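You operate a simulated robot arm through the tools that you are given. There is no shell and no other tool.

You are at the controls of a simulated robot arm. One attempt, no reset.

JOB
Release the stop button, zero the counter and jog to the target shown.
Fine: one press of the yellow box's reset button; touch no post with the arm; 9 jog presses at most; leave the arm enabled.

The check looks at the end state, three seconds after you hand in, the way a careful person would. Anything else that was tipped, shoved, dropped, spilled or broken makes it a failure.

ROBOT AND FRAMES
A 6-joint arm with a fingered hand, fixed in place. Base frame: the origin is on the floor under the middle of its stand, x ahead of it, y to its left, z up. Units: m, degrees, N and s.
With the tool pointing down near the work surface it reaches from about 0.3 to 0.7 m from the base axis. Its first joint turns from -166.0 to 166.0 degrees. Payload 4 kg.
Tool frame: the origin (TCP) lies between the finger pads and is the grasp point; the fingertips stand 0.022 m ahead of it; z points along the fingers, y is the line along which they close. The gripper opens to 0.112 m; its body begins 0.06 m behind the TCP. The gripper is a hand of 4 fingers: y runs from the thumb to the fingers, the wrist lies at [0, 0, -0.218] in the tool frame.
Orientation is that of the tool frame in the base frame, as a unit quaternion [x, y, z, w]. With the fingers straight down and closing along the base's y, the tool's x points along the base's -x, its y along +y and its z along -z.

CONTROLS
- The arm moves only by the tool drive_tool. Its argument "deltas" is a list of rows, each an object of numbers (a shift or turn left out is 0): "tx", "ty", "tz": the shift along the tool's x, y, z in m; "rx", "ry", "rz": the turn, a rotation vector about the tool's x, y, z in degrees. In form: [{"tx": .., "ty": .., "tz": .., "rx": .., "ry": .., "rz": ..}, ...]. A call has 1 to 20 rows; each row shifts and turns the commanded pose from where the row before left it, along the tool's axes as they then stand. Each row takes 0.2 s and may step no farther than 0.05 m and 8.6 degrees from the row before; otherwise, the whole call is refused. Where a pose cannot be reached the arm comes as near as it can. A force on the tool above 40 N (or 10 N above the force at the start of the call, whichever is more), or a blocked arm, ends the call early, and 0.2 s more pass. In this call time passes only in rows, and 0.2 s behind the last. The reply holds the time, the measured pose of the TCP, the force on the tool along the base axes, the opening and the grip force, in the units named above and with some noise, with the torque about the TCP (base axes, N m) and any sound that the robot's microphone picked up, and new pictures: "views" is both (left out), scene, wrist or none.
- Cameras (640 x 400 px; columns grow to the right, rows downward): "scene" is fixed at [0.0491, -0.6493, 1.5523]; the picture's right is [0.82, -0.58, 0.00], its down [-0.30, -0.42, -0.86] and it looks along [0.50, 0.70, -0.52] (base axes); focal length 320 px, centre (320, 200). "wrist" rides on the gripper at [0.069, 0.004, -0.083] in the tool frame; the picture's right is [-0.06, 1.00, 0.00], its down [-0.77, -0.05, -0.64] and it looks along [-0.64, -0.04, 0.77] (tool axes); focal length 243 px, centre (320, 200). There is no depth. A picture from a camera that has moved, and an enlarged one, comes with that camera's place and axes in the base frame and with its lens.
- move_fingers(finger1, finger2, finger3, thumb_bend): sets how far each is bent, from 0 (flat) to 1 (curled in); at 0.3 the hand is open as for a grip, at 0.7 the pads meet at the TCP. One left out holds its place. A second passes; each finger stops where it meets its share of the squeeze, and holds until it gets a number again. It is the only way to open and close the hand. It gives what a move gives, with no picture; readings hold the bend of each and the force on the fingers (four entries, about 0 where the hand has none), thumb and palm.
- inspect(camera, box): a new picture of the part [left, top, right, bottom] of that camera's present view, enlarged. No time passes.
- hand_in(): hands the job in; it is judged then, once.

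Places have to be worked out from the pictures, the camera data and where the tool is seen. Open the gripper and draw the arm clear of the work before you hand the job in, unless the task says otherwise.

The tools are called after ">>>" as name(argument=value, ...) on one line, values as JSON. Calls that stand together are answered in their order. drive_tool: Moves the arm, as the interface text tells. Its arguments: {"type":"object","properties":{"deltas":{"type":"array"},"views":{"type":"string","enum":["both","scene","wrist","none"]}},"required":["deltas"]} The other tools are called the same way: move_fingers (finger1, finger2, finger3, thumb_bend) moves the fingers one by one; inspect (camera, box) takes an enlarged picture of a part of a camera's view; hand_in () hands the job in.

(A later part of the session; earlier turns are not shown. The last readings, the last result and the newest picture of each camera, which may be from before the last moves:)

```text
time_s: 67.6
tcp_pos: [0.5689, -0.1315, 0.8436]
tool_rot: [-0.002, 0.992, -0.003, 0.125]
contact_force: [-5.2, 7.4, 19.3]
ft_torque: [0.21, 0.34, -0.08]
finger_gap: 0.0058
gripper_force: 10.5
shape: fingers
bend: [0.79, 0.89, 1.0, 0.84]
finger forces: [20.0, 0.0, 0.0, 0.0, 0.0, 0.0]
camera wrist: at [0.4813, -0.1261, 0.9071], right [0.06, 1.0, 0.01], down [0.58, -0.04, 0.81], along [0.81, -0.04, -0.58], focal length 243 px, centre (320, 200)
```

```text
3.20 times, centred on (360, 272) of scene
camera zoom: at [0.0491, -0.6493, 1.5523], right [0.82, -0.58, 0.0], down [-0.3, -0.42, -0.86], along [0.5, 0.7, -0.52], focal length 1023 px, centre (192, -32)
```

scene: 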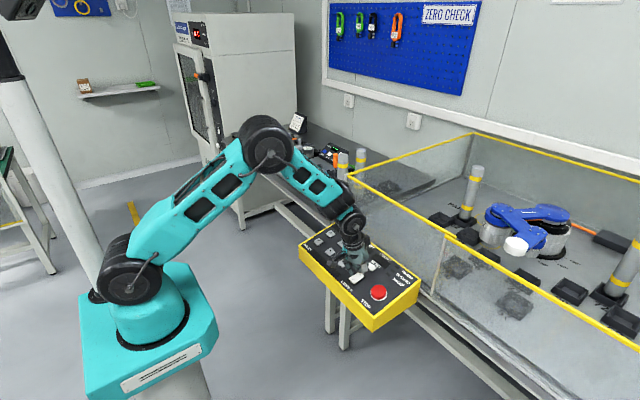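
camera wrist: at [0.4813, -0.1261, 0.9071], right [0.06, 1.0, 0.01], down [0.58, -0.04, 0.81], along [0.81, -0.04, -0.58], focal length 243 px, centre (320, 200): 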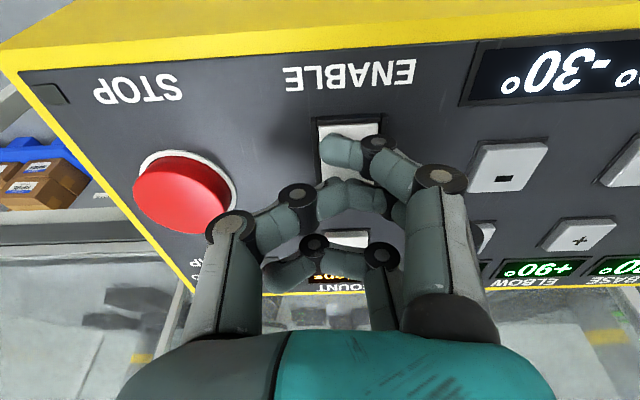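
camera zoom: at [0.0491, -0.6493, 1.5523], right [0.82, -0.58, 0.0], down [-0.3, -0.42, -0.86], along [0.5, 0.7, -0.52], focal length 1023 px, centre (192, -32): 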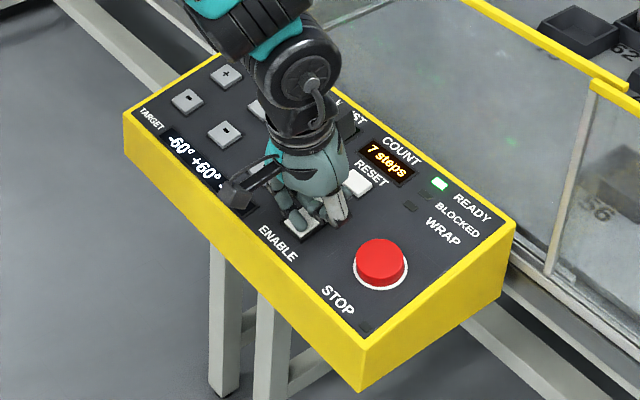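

The box is enabled: READY is lit, COUNT shows 7 steps, TARGET begins −60° +60° −30°. I'll back straight off and read all the displays.

>>> drive_tool(deltas=[{"tz": -0.02}, {"tz": -0.03}, {"tz": -0.04}, {"tz": -0.03}], views="both")

>>> inspect(camera="wrist", box=[200, 0, 640, 220])

>>> inspect(camera="scene", box=[290, 210, 430, 335])

>>> inspect(camera="scene", box=[420, 140, 640, 340])

```text
time_s: 68.6
tcp_pos: [0.5402, -0.1305, 0.9608]
tool_rot: [-0.001, 0.992, -0.004, 0.124]
contact_force: [-0.4, 0.6, -0.2]
ft_torque: [0.0, -0.01, -0.04]
finger_gap: 0.0124
gripper_force: 0.1
shape: fingers
bend: [0.62, 0.89, 1.0, 0.84]
finger forces: [0.0, 0.1, 0.0, 0.0, 0.0, 0.0]
camera wrist: at [0.4519, -0.1255, 1.0239], right [0.06, 1.0, 0.01], down [0.58, -0.04, 0.81], along [0.81, -0.04, -0.58], focal length 243 px, centre (320, 200)
```

scene: 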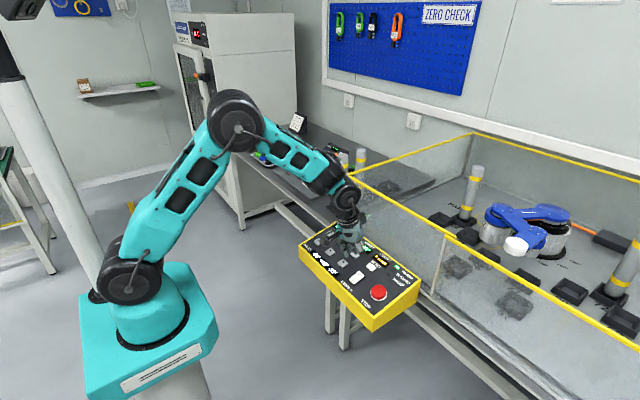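
wrist: 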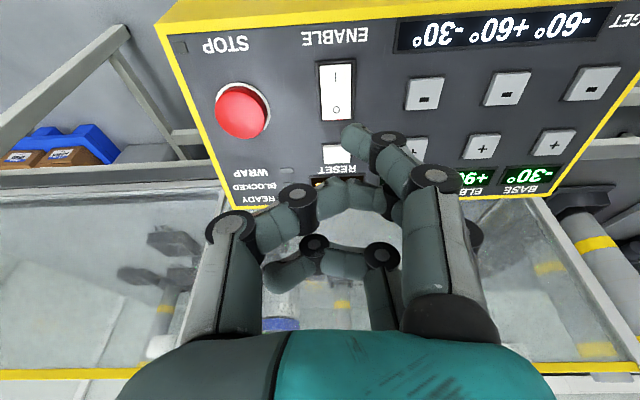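

```text
1.45 times, centred on (420, 110) of wrist
camera zoom: at [0.4519, -0.1255, 1.0239], right [0.06, 1.0, 0.01], down [0.58, -0.04, 0.81], along [0.81, -0.04, -0.58], focal length 353 px, centre (174, 331)
```

zoom: 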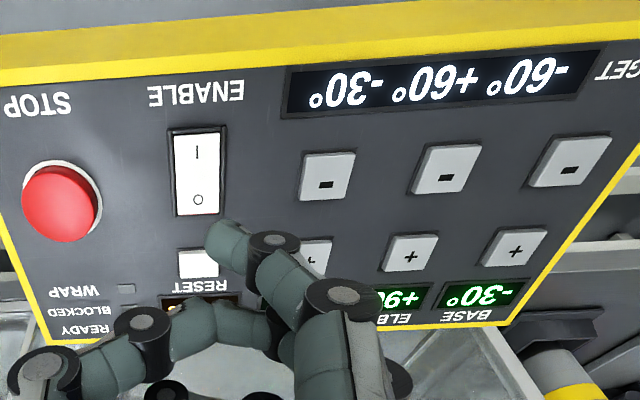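

```text
3.20 times, centred on (360, 272) of scene
camera zoom: at [0.0491, -0.6493, 1.5523], right [0.82, -0.58, 0.0], down [-0.3, -0.42, -0.86], along [0.5, 0.7, -0.52], focal length 1023 px, centre (192, -32)
```

zoom: 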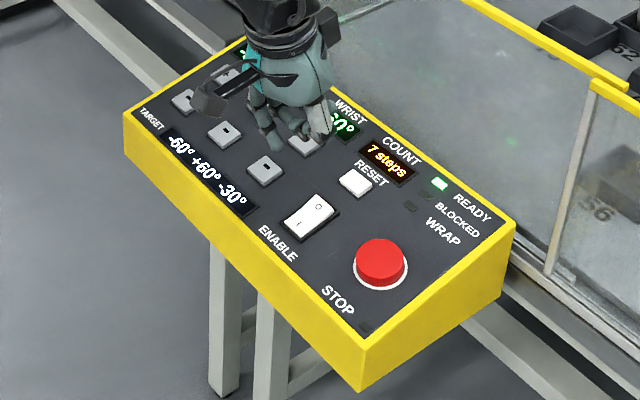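

```text
2.00 times, centred on (530, 240) of scene
camera zoom: at [0.0491, -0.6493, 1.5523], right [0.82, -0.58, 0.0], down [-0.3, -0.42, -0.86], along [0.5, 0.7, -0.52], focal length 639 px, centre (-100, 120)
```

zoom: 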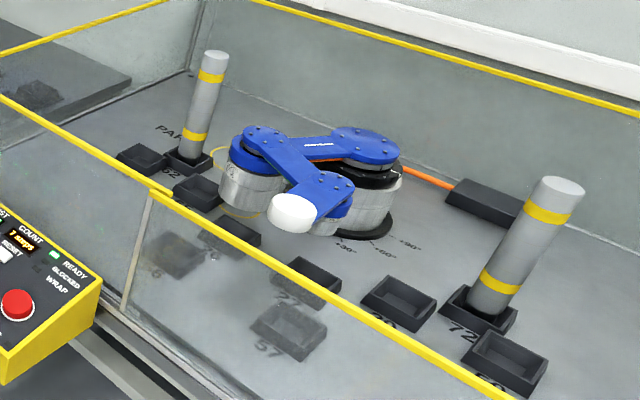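

TARGET reads −60°, +60°, −30°; BASE is −30°, ELBOW +90°, COUNT 7 steps; I still need the WRIST display and the cell geometry. I'll rise, move right and tilt so the wrist camera looks into the cell.

>>> drive_tool(deltas=[{"tz": -0.04, "tx": -0.01, "ty": -0.015}, {"tz": -0.04, "tx": -0.01, "ty": -0.015}, {"tz": -0.04, "tx": -0.01, "ty": -0.015}, {"tz": -0.04, "tx": -0.01, "ty": -0.015}, {"tz": -0.04, "tx": -0.01, "ty": -0.015}, {"tz": -0.04, "tx": -0.01, "ty": -0.015}, {"ry": -8}, {"ry": -8}], views="wrist")

```text
time_s: 70.4
tcp_pos: [0.5402, -0.2188, 1.2063]
tool_rot: [-0.001, 0.965, -0.003, 0.262]
contact_force: [0.1, 0.0, -0.8]
ft_torque: [0.01, -0.02, 0.0]
finger_gap: 0.0123
gripper_force: 0.0
shape: fingers
bend: [0.62, 0.89, 1.0, 0.84]
finger forces: [0.1, 0.1, 0.0, 0.0, 0.0, 0.0]
camera wrist: at [0.4373, -0.2144, 1.2437], right [0.05, 1.0, 0.03], down [0.34, -0.04, 0.94], along [0.94, -0.04, -0.34], focal length 243 px, centre (320, 200)
```

wrist: 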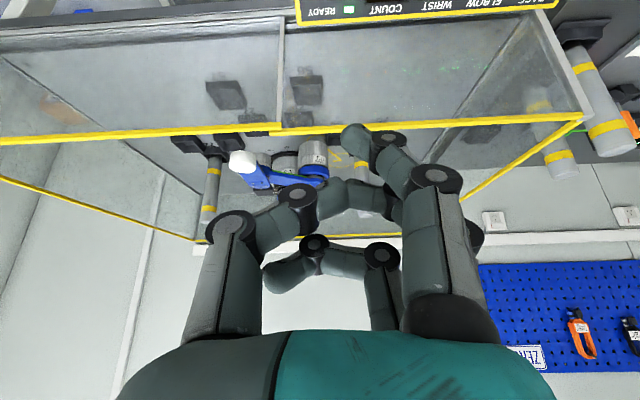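

The view works but the fingers block it and I want it steeper. I'll open the fingers and go higher, further forward and right, staying well above the rail.

>>> move_fingers(finger1=0.25, finger2=0.25, finger3=0.25, thumb_bend=0.25)

>>> drive_tool(deltas=[{"tx": -0.032, "tz": -0.018, "ty": -0.02}, {"tx": -0.032, "tz": -0.018, "ty": -0.02}, {"tx": -0.032, "tz": -0.018, "ty": -0.02}, {"tx": -0.032, "tz": -0.018, "ty": -0.02}, {"tx": -0.032, "tz": -0.018, "ty": -0.02}], views="wrist")

```text
time_s: 71.4
tcp_pos: [0.5384, -0.2192, 1.2066]
tool_rot: [-0.003, 0.965, -0.002, 0.261]
contact_force: [0.0, -0.5, -1.0]
ft_torque: [0.04, -0.01, 0.0]
finger_gap: 0.1214
gripper_force: 0.1
shape: fingers
bend: [0.25, 0.25, 0.25, 0.25]
finger forces: [0.0, 0.0, 0.1, 0.1, 0.0, 0.0]
```

```text
time_s: 72.6
tcp_pos: [0.5751, -0.2594, 1.2708]
tool_rot: [-0.002, 0.966, -0.003, 0.26]
contact_force: [-0.5, 0.3, 0.2]
ft_torque: [0.0, -0.01, 0.0]
finger_gap: 0.1217
gripper_force: 0.0
shape: fingers
bend: [0.25, 0.25, 0.25, 0.25]
finger forces: [0.0, 0.0, 0.1, 0.0, 0.1, 0.1]
out of reach, approached as far as the arm can: row 3, 4, 5
camera wrist: at [0.4733, -0.2547, 1.308], right [0.05, 1.0, 0.03], down [0.34, -0.04, 0.94], along [0.94, -0.04, -0.34], focal length 243 px, centre (320, 200)
```

wrist: 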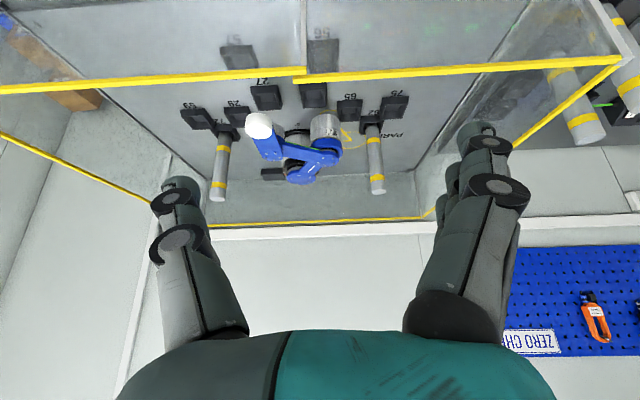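

The cell is now visible from above between the fingers. I'll enlarge it to read the arm's layout, the posts, the floor marks and the wrist display.

>>> inspect(camera="wrist", box=[170, 20, 430, 220])

>>> inspect(camera="wrist", box=[220, 90, 360, 200])

>>> inspect(camera="scene", box=[310, 215, 400, 285])

>>> inspect(camera="scene", box=[470, 180, 600, 290])

```text
2.00 times, centred on (300, 120) of wrist
camera zoom: at [0.4733, -0.2547, 1.308], right [0.05, 1.0, 0.03], down [0.34, -0.04, 0.94], along [0.94, -0.04, -0.34], focal length 485 px, centre (360, 360)
```

zoom: 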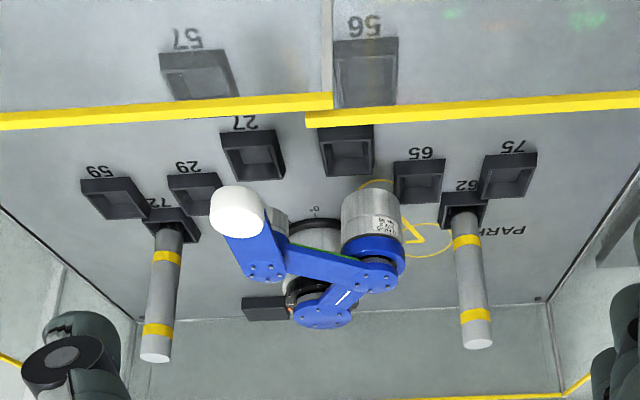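

```text
3.64 times, centred on (290, 145) of wrist
camera zoom: at [0.4733, -0.2547, 1.308], right [0.05, 1.0, 0.03], down [0.34, -0.04, 0.94], along [0.94, -0.04, -0.34], focal length 882 px, centre (429, 400)
```

zoom: 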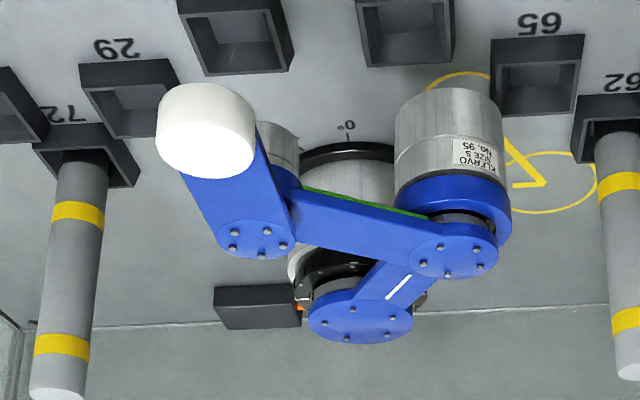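

```text
5.71 times, centred on (355, 250) of scene
camera zoom: at [0.0491, -0.6493, 1.5523], right [0.82, -0.58, 0.0], down [-0.3, -0.42, -0.86], along [0.5, 0.7, -0.52], focal length 1826 px, centre (120, -86)
```

zoom: 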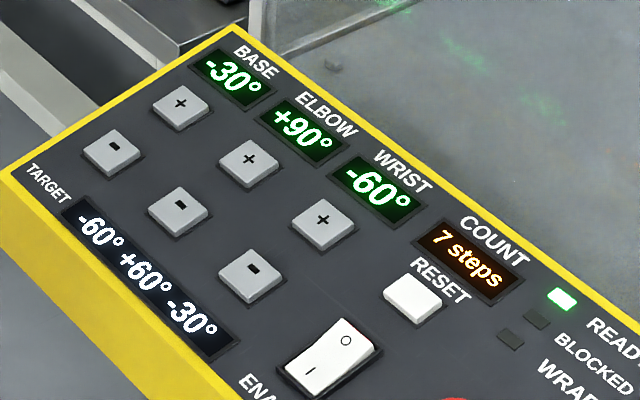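

```text
3.64 times, centred on (535, 235) of scene
camera zoom: at [0.0491, -0.6493, 1.5523], right [0.82, -0.58, 0.0], down [-0.3, -0.42, -0.86], along [0.5, 0.7, -0.52], focal length 1162 px, centre (-462, 73)
```

zoom: 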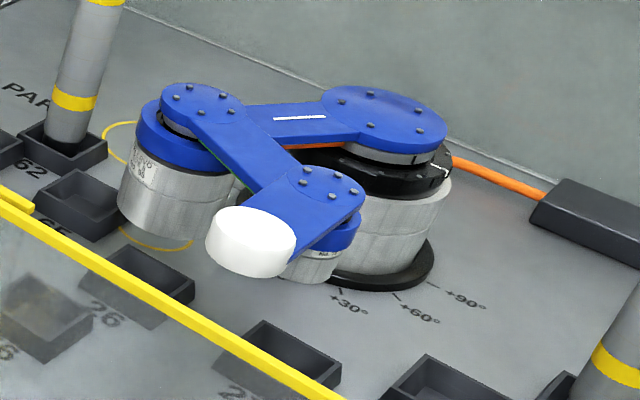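

Displays read BASE −30°, ELBOW +90°, WRIST −60°, COUNT 7; zero direction of the blue arm points at me and + turns toward my right. From triangulation: base (1.28, −0.35), links ≈0.20/0.16/0.13 m, posts at ±70° and r≈0.27 m, so base −, elbow −, wrist + keeps every link well clear of both posts. First I'll form the finger-1 poker again and come back down toward RESET.

>>> move_fingers(finger1=0.72, finger2=0.72, finger3=0.72, thumb_bend=0.72)

>>> move_fingers(finger1=0.62, finger2=1.0, finger3=1.0, thumb_bend=0.9)

>>> drive_tool(deltas=[{"tx": 0.032, "tz": 0.018, "ty": 0.02}, {"tx": 0.032, "tz": 0.018, "ty": 0.02}, {"tx": 0.032, "tz": 0.018, "ty": 0.02}, {"tx": 0.032, "tz": 0.018, "ty": 0.02}, {"tx": 0.032, "tz": 0.018, "ty": 0.02}, {"ry": 8}, {"ry": 8}], views="wrist")

```text
time_s: 73.6
tcp_pos: [0.5755, -0.259, 1.2704]
tool_rot: [-0.001, 0.966, -0.003, 0.26]
contact_force: [-0.8, 0.7, 0.3]
ft_torque: [0.0, 0.02, -0.01]
finger_gap: 0.0072
gripper_force: 0.0
shape: fingers
bend: [0.72, 0.71, 0.72, 0.71]
finger forces: [0.1, 0.1, 0.1, 0.0, 0.0, 0.1]
```

```text
time_s: 74.6
tcp_pos: [0.575, -0.2599, 1.2706]
tool_rot: [-0.001, 0.965, -0.003, 0.261]
contact_force: [0.6, -0.3, 0.0]
ft_torque: [0.02, 0.0, 0.06]
finger_gap: 0.0121
gripper_force: 0.2
shape: fingers
bend: [0.62, 0.89, 1.0, 0.84]
finger forces: [0.0, 0.0, 0.0, 0.1, 0.0, 0.0]
```

```text
time_s: 76.2
tcp_pos: [0.4822, -0.1594, 1.1124]
tool_rot: [-0.002, 0.992, -0.002, 0.124]
contact_force: [-0.3, -0.1, -0.3]
ft_torque: [-0.01, -0.01, -0.01]
finger_gap: 0.0122
gripper_force: 0.1
shape: fingers
bend: [0.62, 0.89, 1.0, 0.84]
finger forces: [0.0, 0.0, 0.0, 0.0, 0.0, 0.1]
camera wrist: at [0.3942, -0.1546, 1.1763], right [0.06, 1.0, 0.01], down [0.58, -0.04, 0.81], along [0.81, -0.04, -0.59], focal length 243 px, centre (320, 200)
```

wrist: 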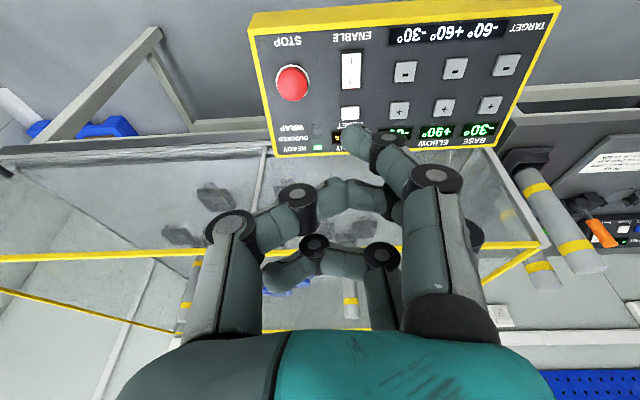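

The hand is back above the panel at tilt 14°, poker formed. I'll move to ~5 cm above RESET, which I place at about (0.627, −0.116, 0.837).

>>> drive_tool(deltas=[{"tx": -0.0191, "ty": 0.0057, "tz": 0.0406}, {"tx": -0.0191, "ty": 0.0057, "tz": 0.0406}, {"tx": -0.0191, "ty": 0.0057, "tz": 0.0406}, {"tx": -0.0191, "ty": 0.0057, "tz": 0.0406}, {"tx": -0.0191, "ty": 0.0057, "tz": 0.0406}], views="wrist")

>>> inspect(camera="wrist", box=[220, 0, 480, 200])

>>> inspect(camera="scene", box=[330, 200, 430, 300])

```text
time_s: 77.4
tcp_pos: [0.6256, -0.1332, 0.939]
tool_rot: [-0.001, 0.992, -0.004, 0.124]
contact_force: [-0.1, -0.5, 0.9]
ft_torque: [0.01, -0.01, 0.02]
finger_gap: 0.0126
gripper_force: 0.1
shape: fingers
bend: [0.62, 0.89, 1.0, 0.84]
finger forces: [0.0, 0.0, 0.0, 0.1, 0.1, 0.1]
camera wrist: at [0.537, -0.1276, 1.0026], right [0.06, 1.0, 0.01], down [0.58, -0.04, 0.81], along [0.81, -0.04, -0.58], focal length 243 px, centre (320, 200)
```

wrist: 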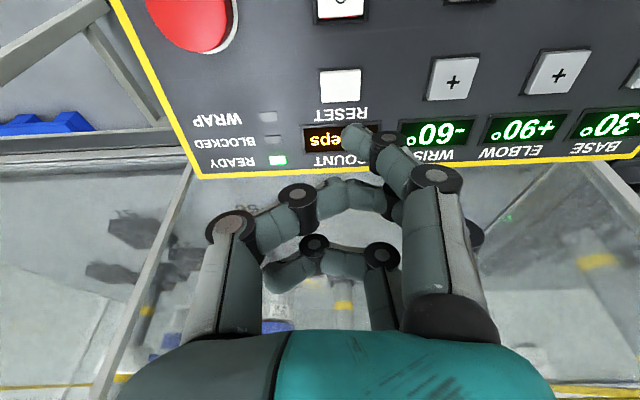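

```text
2.00 times, centred on (350, 100) of wrist
camera zoom: at [0.537, -0.1276, 1.0026], right [0.06, 1.0, 0.01], down [0.58, -0.04, 0.81], along [0.81, -0.04, -0.58], focal length 485 px, centre (260, 400)
```

zoom: 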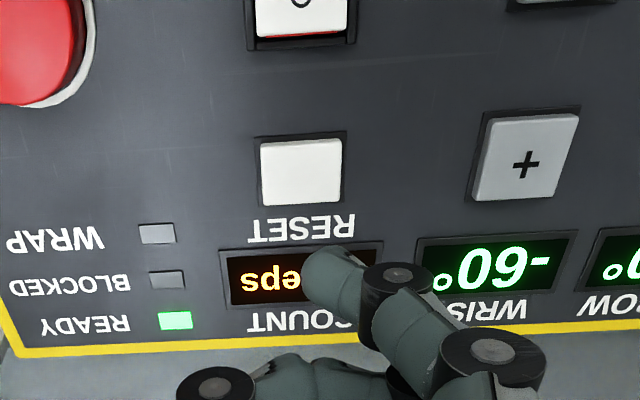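

```text
4.00 times, centred on (380, 250) of scene
camera zoom: at [0.0491, -0.6493, 1.5523], right [0.82, -0.58, 0.0], down [-0.3, -0.42, -0.86], along [0.5, 0.7, -0.52], focal length 1278 px, centre (80, 0)
```

zoom: 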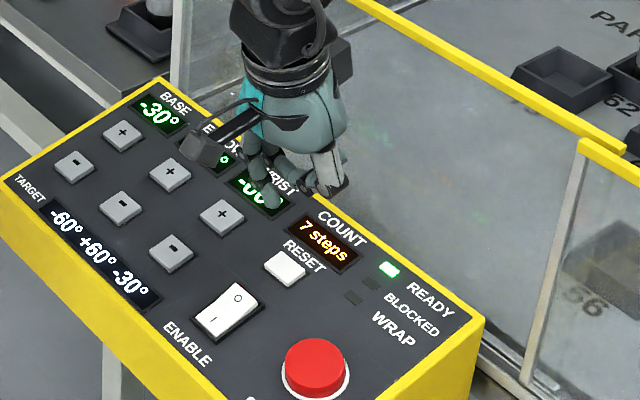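

The RESET key lines up with the fingertip to within ~2 mm (key ≈ tool (0.021, 0.016), 0.07 m below the tip). I'll descend to about 1.5 cm above it and check alignment.

>>> drive_tool(deltas=[{"tz": 0.02}, {"tz": 0.02}, {"tz": 0.015}], views="none")

>>> inspect(camera="wrist", box=[220, 40, 480, 240])

>>> inspect(camera="scene", box=[340, 220, 420, 290])

```text
time_s: 78.2
tcp_pos: [0.6385, -0.1321, 0.8879]
tool_rot: [-0.001, 0.992, -0.003, 0.125]
contact_force: [-0.3, -0.1, 0.2]
ft_torque: [-0.01, 0.04, -0.01]
finger_gap: 0.0123
gripper_force: 0.0
shape: fingers
bend: [0.62, 0.89, 1.0, 0.84]
finger forces: [0.0, 0.0, 0.0, 0.0, 0.0, 0.1]
```

```text
2.00 times, centred on (350, 140) of wrist
camera zoom: at [0.5511, -0.1274, 0.9493], right [0.06, 1.0, 0.01], down [0.58, -0.04, 0.81], along [0.81, -0.04, -0.58], focal length 485 px, centre (260, 320)
```

zoom: 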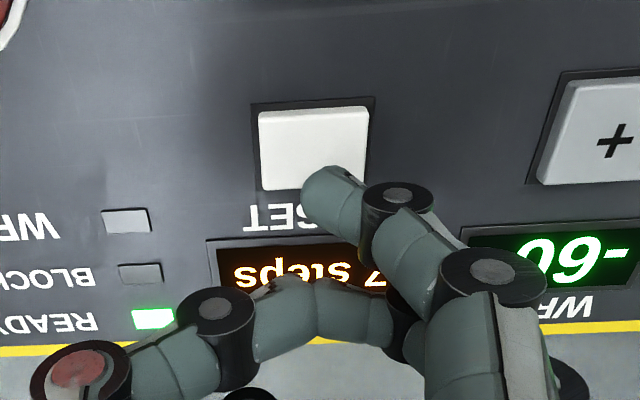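

```text
5.71 times, centred on (380, 255) of scene
camera zoom: at [0.0491, -0.6493, 1.5523], right [0.82, -0.58, 0.0], down [-0.3, -0.42, -0.86], along [0.5, 0.7, -0.52], focal length 1826 px, centre (-23, -114)
```

zoom: 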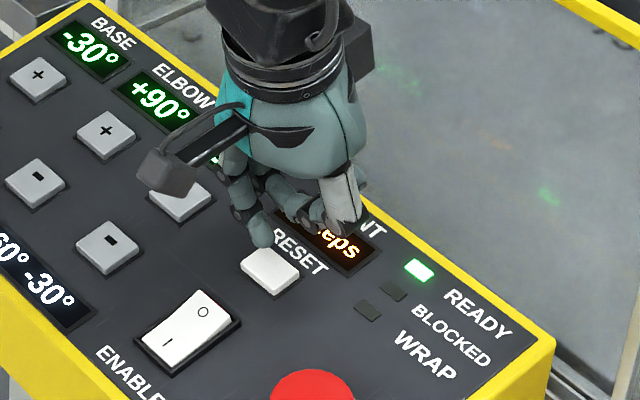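

Two-height triangulation puts the key top 17 mm below the fingertip and right on its axis. I'll go down 14 mm, then press in small calls so that it is pressed only once.

>>> drive_tool(deltas=[{"tz": 0.008}, {"tz": 0.006}], views="none")

>>> drive_tool(deltas=[{"tz": 0.0015}, {"tz": 0.0015}], views="none")

```text
time_s: 78.8
tcp_pos: [0.6425, -0.1316, 0.8716]
tool_rot: [-0.001, 0.992, -0.004, 0.124]
contact_force: [0.7, 0.3, -1.1]
ft_torque: [0.0, -0.01, 0.0]
finger_gap: 0.0125
gripper_force: 0.0
shape: fingers
bend: [0.62, 0.89, 1.0, 0.84]
finger forces: [0.0, 0.0, 0.0, 0.0, 0.0, 0.0]
```

```text
time_s: 79.4
tcp_pos: [0.643, -0.133, 0.8686]
tool_rot: [-0.002, 0.992, -0.002, 0.125]
contact_force: [-0.3, -0.3, 0.6]
ft_torque: [0.0, 0.04, 0.02]
finger_gap: 0.0124
gripper_force: 0.3
shape: fingers
bend: [0.62, 0.89, 1.0, 0.84]
finger forces: [0.3, 0.0, 0.1, 0.0, 0.0, 0.0]
```

Finger 1 shows the first 0.3 N, so it is just touching the key. I'll continue down in small steps and listen for the click.

>>> drive_tool(deltas=[{"tz": 0.0015}, {"tz": 0.0015}], views="none")

>>> inspect(camera="scene", box=[340, 220, 420, 290])

```text
time_s: 80.0
tcp_pos: [0.6443, -0.1328, 0.868]
tool_rot: [-0.001, 0.992, -0.004, 0.125]
contact_force: [-0.5, 1.0, 2.2]
ft_torque: [0.05, 0.05, 0.02]
finger_gap: 0.0125
gripper_force: 1.8
shape: fingers
bend: [0.62, 0.89, 1.0, 0.84]
finger forces: [2.8, 0.1, 0.1, 0.1, 0.1, 0.1]
heard: click
```

```text
5.71 times, centred on (380, 255) of scene
camera zoom: at [0.0491, -0.6493, 1.5523], right [0.82, -0.58, 0.0], down [-0.3, -0.42, -0.86], along [0.5, 0.7, -0.52], focal length 1826 px, centre (-23, -114)
```

zoom: 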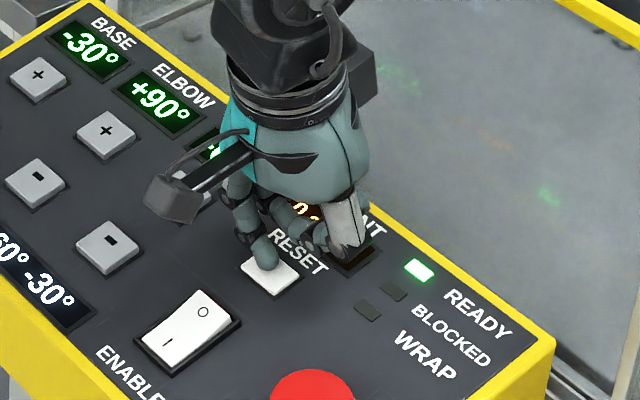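

Click heard at ~2.8 N. I'll back straight up and read the counter.

>>> drive_tool(deltas=[{"tz": -0.015}, {"tz": -0.025}, {"tz": -0.02}], views="wrist")

>>> inspect(camera="scene", box=[310, 205, 430, 300])

>>> inspect(camera="scene", box=[470, 180, 600, 290])

```text
time_s: 80.8
tcp_pos: [0.6302, -0.1314, 0.9251]
tool_rot: [-0.002, 0.992, -0.002, 0.125]
contact_force: [0.0, -1.0, 0.1]
ft_torque: [-0.01, -0.03, -0.01]
finger_gap: 0.0125
gripper_force: 0.1
shape: fingers
bend: [0.62, 0.89, 1.0, 0.84]
finger forces: [0.1, 0.1, 0.0, 0.1, 0.0, 0.0]
camera wrist: at [0.5413, -0.1279, 0.9884], right [0.06, 1.0, 0.01], down [0.58, -0.04, 0.81], along [0.81, -0.04, -0.58], focal length 243 px, centre (320, 200)
```

wrist: 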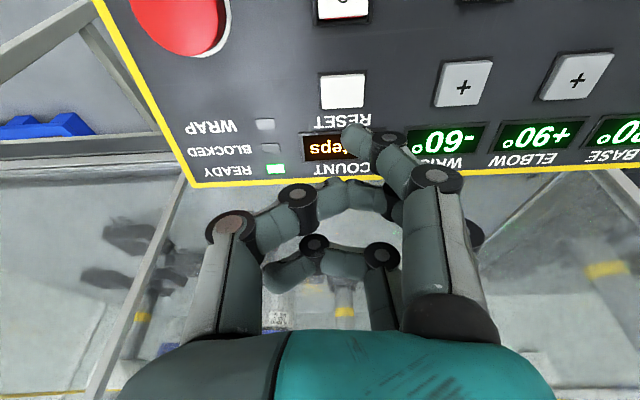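

```text
4.21 times, centred on (370, 252) of scene
camera zoom: at [0.0491, -0.6493, 1.5523], right [0.82, -0.58, 0.0], down [-0.3, -0.42, -0.86], along [0.5, 0.7, -0.52], focal length 1346 px, centre (110, -21)
```

zoom: 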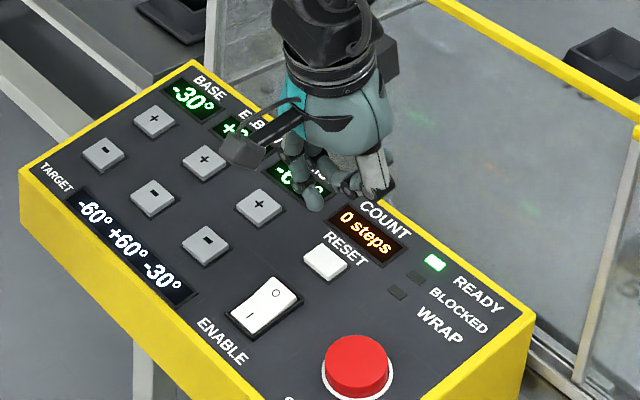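

```text
3.64 times, centred on (535, 235) of scene
camera zoom: at [0.0491, -0.6493, 1.5523], right [0.82, -0.58, 0.0], down [-0.3, -0.42, -0.86], along [0.5, 0.7, -0.52], focal length 1162 px, centre (-462, 73)
```

zoom: 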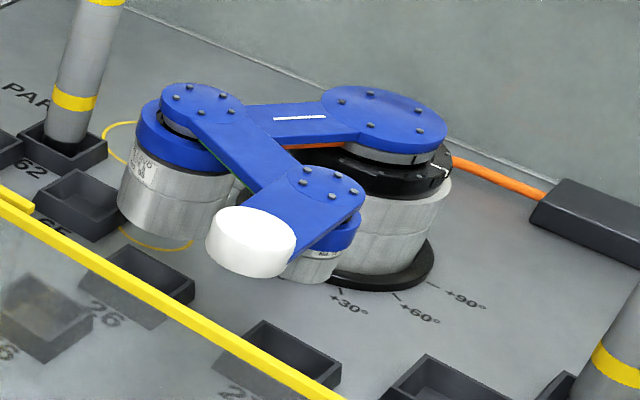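

COUNT reads 0 steps with READY lit. Next I'll jog the wrist first (it only swings the tip away from the posts, and it will show the step size); WRIST + is ~0.076 m to the left of the fingertip.

>>> drive_tool(deltas=[{"tx": 0.001, "ty": 0.038}, {"ty": 0.038}, {"tz": 0.02}, {"tz": 0.01}], views="none")

>>> inspect(camera="wrist", box=[220, 20, 480, 220])

>>> inspect(camera="scene", box=[310, 205, 430, 300])

```text
time_s: 81.8
tcp_pos: [0.6354, -0.055, 0.8955]
tool_rot: [-0.002, 0.992, -0.003, 0.124]
contact_force: [0.5, -0.5, 0.2]
ft_torque: [-0.02, -0.01, 0.02]
finger_gap: 0.0124
gripper_force: 0.1
shape: fingers
bend: [0.62, 0.89, 1.0, 0.84]
finger forces: [0.0, 0.1, 0.0, 0.0, 0.0, 0.0]
```

```text
2.00 times, centred on (350, 120) of wrist
camera zoom: at [0.5475, -0.0519, 0.9587], right [0.06, 1.0, 0.01], down [0.58, -0.04, 0.81], along [0.81, -0.04, -0.58], focal length 485 px, centre (260, 360)
```

zoom: 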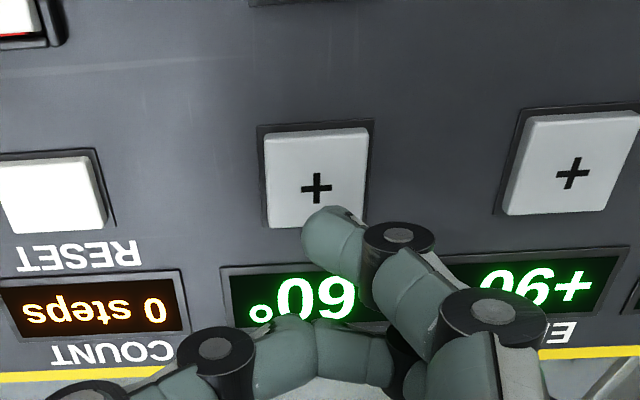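

```text
4.21 times, centred on (370, 252) of scene
camera zoom: at [0.0491, -0.6493, 1.5523], right [0.82, -0.58, 0.0], down [-0.3, -0.42, -0.86], along [0.5, 0.7, -0.52], focal length 1346 px, centre (110, -21)
```

zoom: 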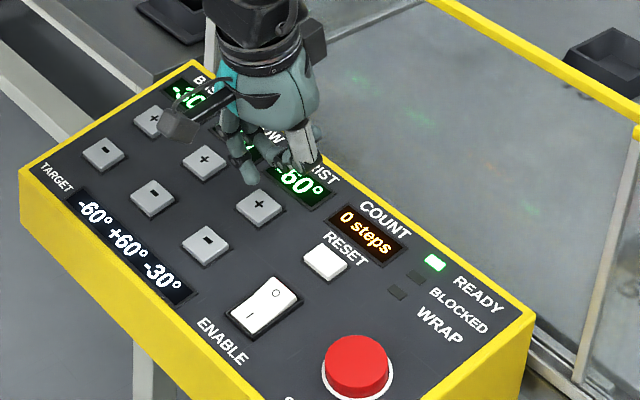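

The fingertip is centred on WRIST + (key ≈ tool (0.022, 0.017)). I'll descend 24 mm and then press in small steps until the click.

>>> drive_tool(deltas=[{"tz": 0.01}, {"tz": 0.009}, {"tz": 0.004}], views="none")

>>> drive_tool(deltas=[{"tz": 0.0015}, {"tz": 0.0015}], views="none")

```text
time_s: 82.6
tcp_pos: [0.6402, -0.0556, 0.8734]
tool_rot: [-0.001, 0.992, -0.003, 0.124]
contact_force: [-0.4, 0.3, -0.9]
ft_torque: [-0.02, 0.03, 0.0]
finger_gap: 0.0123
gripper_force: 0.2
shape: fingers
bend: [0.62, 0.89, 1.0, 0.84]
finger forces: [0.1, 0.0, 0.0, 0.0, 0.0, 0.1]
```

```text
time_s: 83.2
tcp_pos: [0.6428, -0.0569, 0.8699]
tool_rot: [-0.001, 0.992, -0.002, 0.125]
contact_force: [-1.0, 0.2, 1.4]
ft_torque: [-0.01, -0.03, 0.01]
finger_gap: 0.0126
gripper_force: 0.0
shape: fingers
bend: [0.62, 0.89, 1.0, 0.84]
finger forces: [0.0, 0.0, 0.1, 0.0, 0.0, 0.0]
```

No contact force yet at h just above the key; I continue with another small step.

>>> drive_tool(deltas=[{"tz": 0.0015}, {"tz": 0.0015}], views="none")

```text
time_s: 83.8
tcp_pos: [0.6423, -0.0549, 0.8675]
tool_rot: [-0.002, 0.992, -0.002, 0.125]
contact_force: [-0.7, 0.8, 2.6]
ft_torque: [0.05, 0.05, 0.07]
finger_gap: 0.0126
gripper_force: 1.2
shape: fingers
bend: [0.62, 0.89, 1.0, 0.84]
finger forces: [2.2, 0.0, 0.0, 0.0, 0.1, 0.1]
heard: click
```

Click at ~2.2 N. I'll lift off straight away and read the displays and the blue arm.

>>> drive_tool(deltas=[{"tz": -0.012}, {"tz": -0.018}, {"tz": -0.02}], views="wrist")

>>> inspect(camera="scene", box=[310, 205, 430, 300])

>>> inspect(camera="scene", box=[420, 140, 640, 340])

```text
time_s: 84.6
tcp_pos: [0.6296, -0.0557, 0.9162]
tool_rot: [-0.001, 0.992, -0.003, 0.124]
contact_force: [-1.5, -0.8, -0.7]
ft_torque: [-0.02, 0.0, 0.0]
finger_gap: 0.0126
gripper_force: 0.0
shape: fingers
bend: [0.62, 0.89, 1.0, 0.84]
finger forces: [0.1, 0.1, 0.1, 0.0, 0.1, 0.1]
camera wrist: at [0.5424, -0.0513, 0.9793], right [0.06, 1.0, 0.01], down [0.58, -0.04, 0.81], along [0.81, -0.04, -0.58], focal length 243 px, centre (320, 200)
```

wrist: 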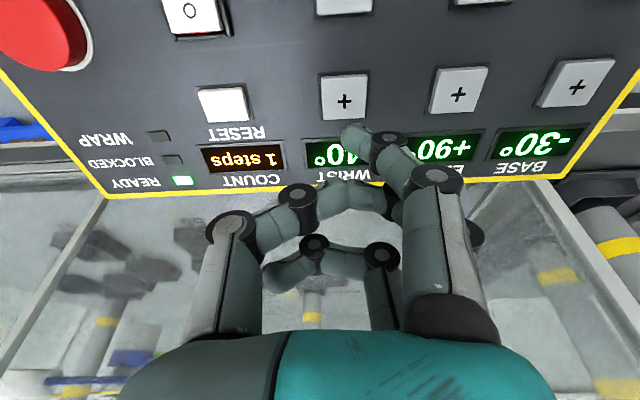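

```text
4.21 times, centred on (370, 252) of scene
camera zoom: at [0.0491, -0.6493, 1.5523], right [0.82, -0.58, 0.0], down [-0.3, -0.42, -0.86], along [0.5, 0.7, -0.52], focal length 1346 px, centre (110, -21)
```

zoom: 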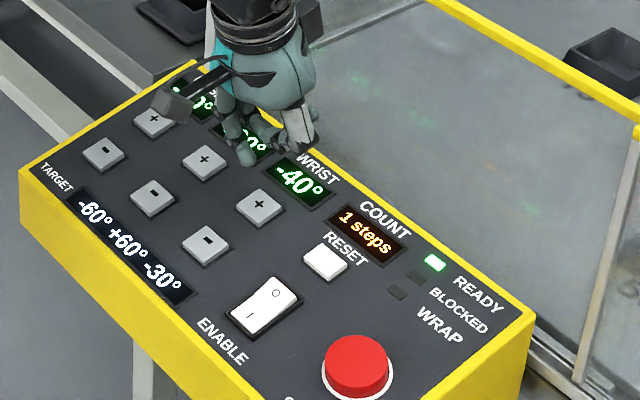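

```text
2.00 times, centred on (530, 240) of scene
camera zoom: at [0.0491, -0.6493, 1.5523], right [0.82, -0.58, 0.0], down [-0.3, -0.42, -0.86], along [0.5, 0.7, -0.52], focal length 639 px, centre (-100, 120)
```

zoom: 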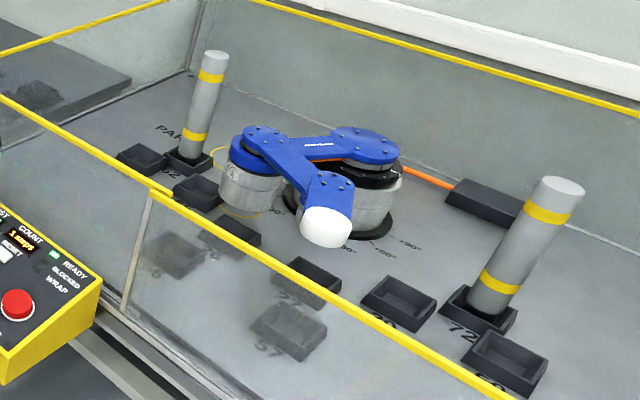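

WRIST shows −40° and COUNT 1 – it may still be moving or the wrist step may differ. I'll let a little time pass and read again.

>>> drive_tool(deltas=[{"tz": -0.002}, {}, {}, {}, {}], views="none")

>>> inspect(camera="scene", box=[310, 205, 430, 300])

>>> inspect(camera="scene", box=[470, 180, 600, 290])

```text
time_s: 85.8
tcp_pos: [0.6282, -0.0556, 0.9177]
tool_rot: [-0.002, 0.992, -0.002, 0.124]
contact_force: [0.0, 0.3, 0.1]
ft_torque: [0.01, 0.01, 0.0]
finger_gap: 0.0123
gripper_force: 0.0
shape: fingers
bend: [0.62, 0.89, 1.0, 0.84]
finger forces: [0.1, 0.0, 0.1, 0.1, 0.0, 0.1]
```

```text
4.21 times, centred on (370, 252) of scene
camera zoom: at [0.0491, -0.6493, 1.5523], right [0.82, -0.58, 0.0], down [-0.3, -0.42, -0.86], along [0.5, 0.7, -0.52], focal length 1346 px, centre (110, -21)
```

zoom: 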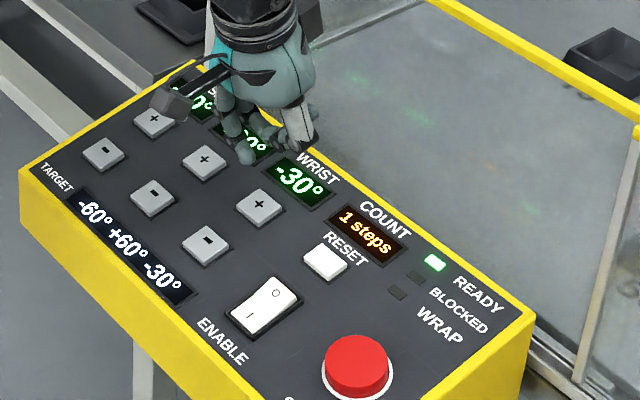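

```text
3.64 times, centred on (535, 235) of scene
camera zoom: at [0.0491, -0.6493, 1.5523], right [0.82, -0.58, 0.0], down [-0.3, -0.42, -0.86], along [0.5, 0.7, -0.52], focal length 1162 px, centre (-462, 73)
```

zoom: 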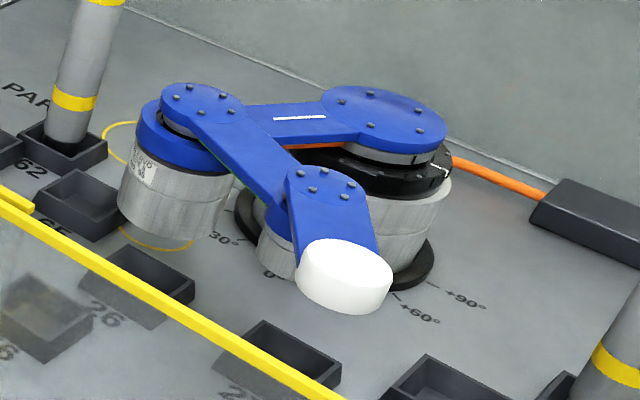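

WRIST has settled at −30° (one press = 30°), COUNT 1. Next is one press of BASE − (elbow joint passes ≈0.086 m from the left post's axis, same as at the target pose). BASE − should be 0.056 m back and 0.139 m left of the fingertip.

>>> drive_tool(deltas=[{"tx": 0.014, "ty": 0.0346}, {"tx": 0.014, "ty": 0.0346}, {"tx": 0.014, "ty": 0.0346}, {"tx": 0.014, "ty": 0.0346}, {"tz": 0.01}], views="wrist")

>>> inspect(camera="wrist", box=[220, 20, 480, 220])

>>> inspect(camera="scene", box=[290, 190, 410, 290])

```text
time_s: 87.0
tcp_pos: [0.5769, 0.0831, 0.8928]
tool_rot: [-0.002, 0.992, -0.003, 0.125]
contact_force: [0.1, 0.4, 1.0]
ft_torque: [0.03, 0.01, 0.0]
finger_gap: 0.0123
gripper_force: 0.0
shape: fingers
bend: [0.62, 0.89, 1.0, 0.84]
finger forces: [0.0, 0.1, 0.0, 0.0, 0.1, 0.0]
camera wrist: at [0.4896, 0.0874, 0.9563], right [0.06, 1.0, 0.01], down [0.58, -0.04, 0.81], along [0.81, -0.04, -0.58], focal length 243 px, centre (320, 200)
```

wrist: 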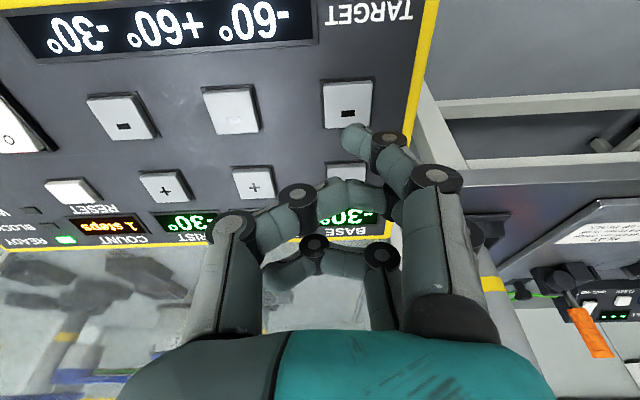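

```text
2.00 times, centred on (350, 120) of wrist
camera zoom: at [0.4896, 0.0874, 0.9563], right [0.06, 1.0, 0.01], down [0.58, -0.04, 0.81], along [0.81, -0.04, -0.58], focal length 485 px, centre (260, 360)
```

zoom: 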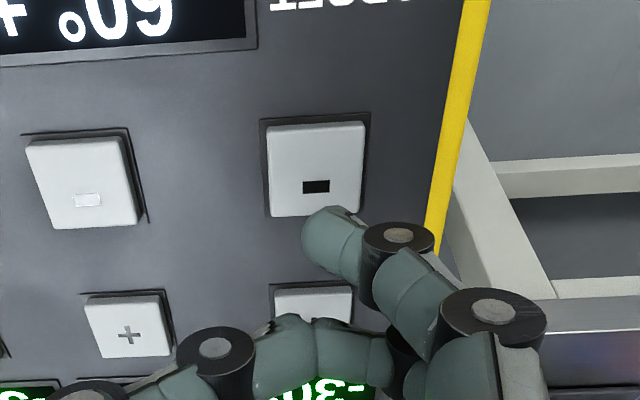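

```text
4.00 times, centred on (350, 240) of scene
camera zoom: at [0.0491, -0.6493, 1.5523], right [0.82, -0.58, 0.0], down [-0.3, -0.42, -0.86], along [0.5, 0.7, -0.52], focal length 1278 px, centre (200, 40)
```

zoom: 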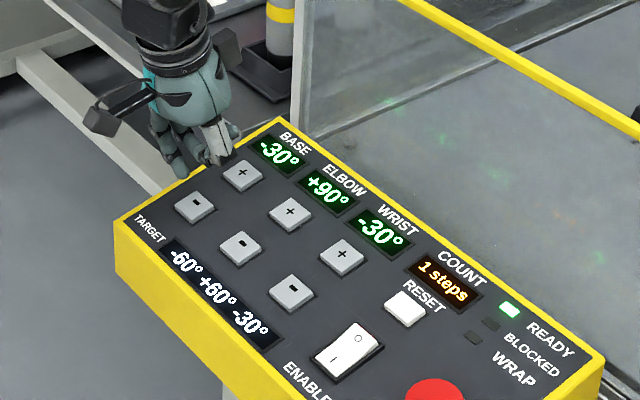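

The fingertip is centred over BASE −. I'll shift 2 mm left, descend 31 mm and press in small steps.

>>> drive_tool(deltas=[{"ty": 0.002}, {"tz": 0.012}, {"tz": 0.012}, {"tz": 0.007}], views="none")

>>> drive_tool(deltas=[{"tz": 0.0015}, {"tz": 0.0015}], views="none")

```text
time_s: 88.0
tcp_pos: [0.5853, 0.0834, 0.8626]
tool_rot: [0.0, 0.992, -0.004, 0.125]
contact_force: [0.6, 1.3, 0.3]
ft_torque: [-0.01, 0.01, -0.05]
finger_gap: 0.0125
gripper_force: 0.0
shape: fingers
bend: [0.62, 0.89, 1.0, 0.84]
finger forces: [0.0, 0.0, 0.0, 0.0, 0.0, 0.1]
```

```text
time_s: 88.6
tcp_pos: [0.5858, 0.0855, 0.8602]
tool_rot: [-0.002, 0.992, -0.002, 0.124]
contact_force: [0.0, 0.7, -0.2]
ft_torque: [0.0, 0.02, 0.01]
finger_gap: 0.0125
gripper_force: 0.0
shape: fingers
bend: [0.62, 0.89, 1.0, 0.84]
finger forces: [0.0, 0.0, 0.0, 0.1, 0.0, 0.0]
```

No contact yet; I'll go down another 3 mm in small steps.

>>> drive_tool(deltas=[{"tz": 0.0015}, {"tz": 0.0015}], views="none")

```text
time_s: 89.2
tcp_pos: [0.5856, 0.0845, 0.8572]
tool_rot: [-0.001, 0.992, -0.003, 0.125]
contact_force: [-1.5, -0.4, 0.9]
ft_torque: [0.0, -0.02, -0.01]
finger_gap: 0.0125
gripper_force: 0.1
shape: fingers
bend: [0.62, 0.89, 1.0, 0.84]
finger forces: [0.6, 0.0, 0.0, 0.0, 0.1, 0.0]
```

Finger 1 now reads 0.6 N – just touching BASE −. One more small step to click it.

>>> drive_tool(deltas=[{"tz": 0.0015}, {"tz": 0.001}], views="none")

```text
time_s: 89.8
tcp_pos: [0.5874, 0.0839, 0.8541]
tool_rot: [-0.001, 0.992, -0.003, 0.125]
contact_force: [-0.8, 0.8, 2.8]
ft_torque: [0.09, 0.11, 0.0]
finger_gap: 0.0124
gripper_force: 1.3
shape: fingers
bend: [0.62, 0.89, 1.0, 0.84]
finger forces: [3.1, 0.0, 0.1, 0.0, 0.0, 0.1]
heard: click
```

Click heard at ~3 N. I'll lift off and let the blue arm settle, then read the displays and check the post.

>>> drive_tool(deltas=[{"tz": -0.012}, {"tz": -0.018}, {"tz": -0.01}, {}, {}, {}, {}, {}], views="scene")

>>> inspect(camera="scene", box=[290, 190, 410, 290])

>>> inspect(camera="scene", box=[420, 150, 580, 290])

```text
time_s: 91.6
tcp_pos: [0.577, 0.0847, 0.8938]
tool_rot: [-0.001, 0.992, -0.003, 0.125]
contact_force: [0.3, 0.2, 0.2]
ft_torque: [0.01, 0.02, 0.01]
finger_gap: 0.0126
gripper_force: 0.1
shape: fingers
bend: [0.62, 0.89, 1.0, 0.84]
finger forces: [0.1, 0.1, 0.0, 0.1, 0.0, 0.1]
```

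scene: 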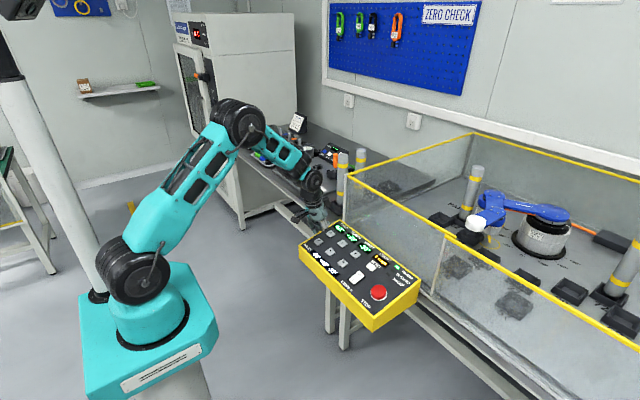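

```text
4.00 times, centred on (350, 240) of scene
camera zoom: at [0.0491, -0.6493, 1.5523], right [0.82, -0.58, 0.0], down [-0.3, -0.42, -0.86], along [0.5, 0.7, -0.52], focal length 1278 px, centre (200, 40)
```

zoom: 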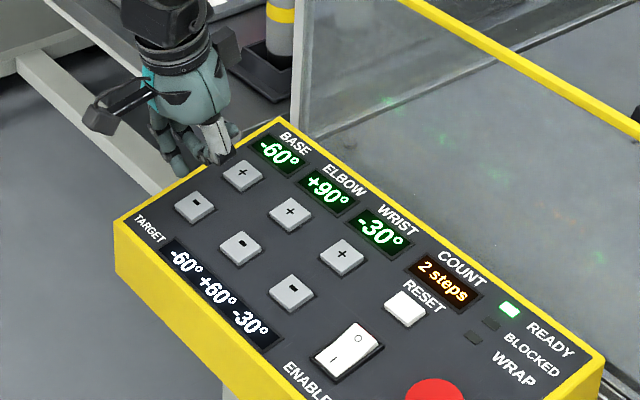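

```text
2.86 times, centred on (500, 220) of scene
camera zoom: at [0.0491, -0.6493, 1.5523], right [0.82, -0.58, 0.0], down [-0.3, -0.42, -0.86], along [0.5, 0.7, -0.52], focal length 913 px, centre (-194, 143)
```

zoom: 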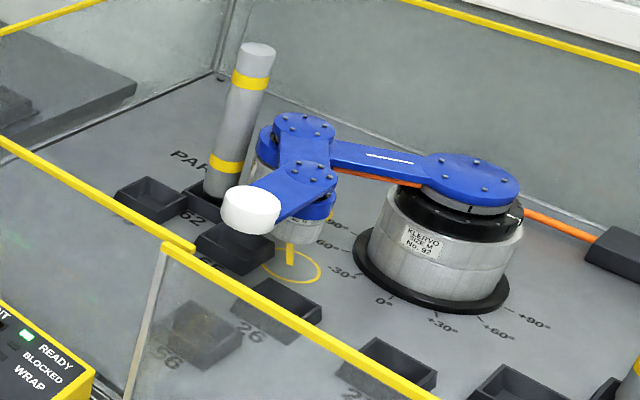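

BASE is −60°, COUNT 2, no BLOCKED lamp and the post stands untouched beside the elbow. Only ELBOW − remains (link 2 swings away from the post); that key is 0.067 m to the right of BASE −.

>>> drive_tool(deltas=[{"ty": -0.034}, {"ty": -0.033}], views="none")

>>> inspect(camera="wrist", box=[220, 20, 480, 220])

```text
time_s: 92.2
tcp_pos: [0.5775, 0.0173, 0.8931]
tool_rot: [-0.001, 0.992, -0.003, 0.125]
contact_force: [0.3, -0.1, -0.3]
ft_torque: [0.0, 0.01, 0.03]
finger_gap: 0.0125
gripper_force: 0.1
shape: fingers
bend: [0.62, 0.89, 1.0, 0.84]
finger forces: [0.0, 0.0, 0.0, 0.0, 0.1, 0.0]
```

```text
2.00 times, centred on (350, 120) of wrist
camera zoom: at [0.4896, 0.0218, 0.9569], right [0.06, 1.0, 0.01], down [0.58, -0.04, 0.81], along [0.81, -0.04, -0.58], focal length 485 px, centre (260, 360)
```

zoom: 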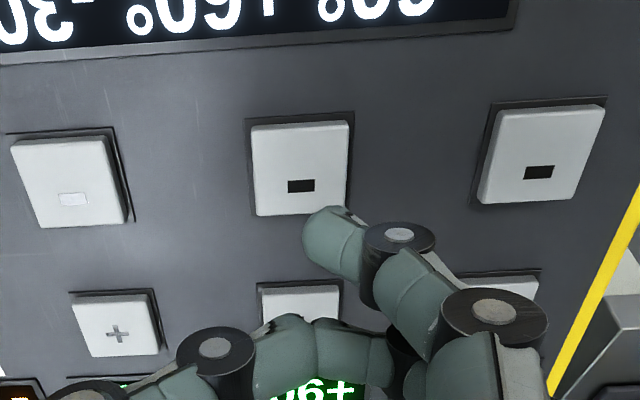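

The elbow "−" key is centred ~3 mm right of the fingertip. I'll correct, descend 34 mm and press gently in small steps.

>>> drive_tool(deltas=[{"ty": -0.003}, {"tz": 0.012}, {"tz": 0.012}, {"tz": 0.009}], views="none")

>>> drive_tool(deltas=[{"tz": 0.0015}, {"tz": 0.0015}], views="none")

```text
time_s: 93.2
tcp_pos: [0.585, 0.0149, 0.8615]
tool_rot: [-0.001, 0.992, -0.004, 0.125]
contact_force: [0.5, 0.4, 0.0]
ft_torque: [0.01, -0.03, -0.01]
finger_gap: 0.0123
gripper_force: 0.0
shape: fingers
bend: [0.62, 0.89, 1.0, 0.84]
finger forces: [0.1, 0.0, 0.0, 0.0, 0.0, 0.0]
```

```text
time_s: 93.8
tcp_pos: [0.5861, 0.0146, 0.8585]
tool_rot: [0.0, 0.992, -0.003, 0.123]
contact_force: [-0.2, -0.1, 0.1]
ft_torque: [0.03, 0.02, -0.01]
finger_gap: 0.0126
gripper_force: 0.0
shape: fingers
bend: [0.62, 0.89, 1.0, 0.84]
finger forces: [0.0, 0.0, 0.0, 0.0, 0.0, 0.1]
```

Not yet touching; continuing with 1.5 mm steps.

>>> drive_tool(deltas=[{"tz": 0.0015}, {"tz": 0.001}], views="none")

```text
time_s: 94.4
tcp_pos: [0.5865, 0.0141, 0.8567]
tool_rot: [-0.001, 0.992, -0.002, 0.124]
contact_force: [-0.4, 0.3, 0.9]
ft_torque: [0.0, 0.04, 0.0]
finger_gap: 0.0129
gripper_force: 1.5
shape: fingers
bend: [0.62, 0.89, 1.0, 0.84]
finger forces: [1.3, 0.1, 0.0, 0.1, 0.1, 0.0]
heard: click
```

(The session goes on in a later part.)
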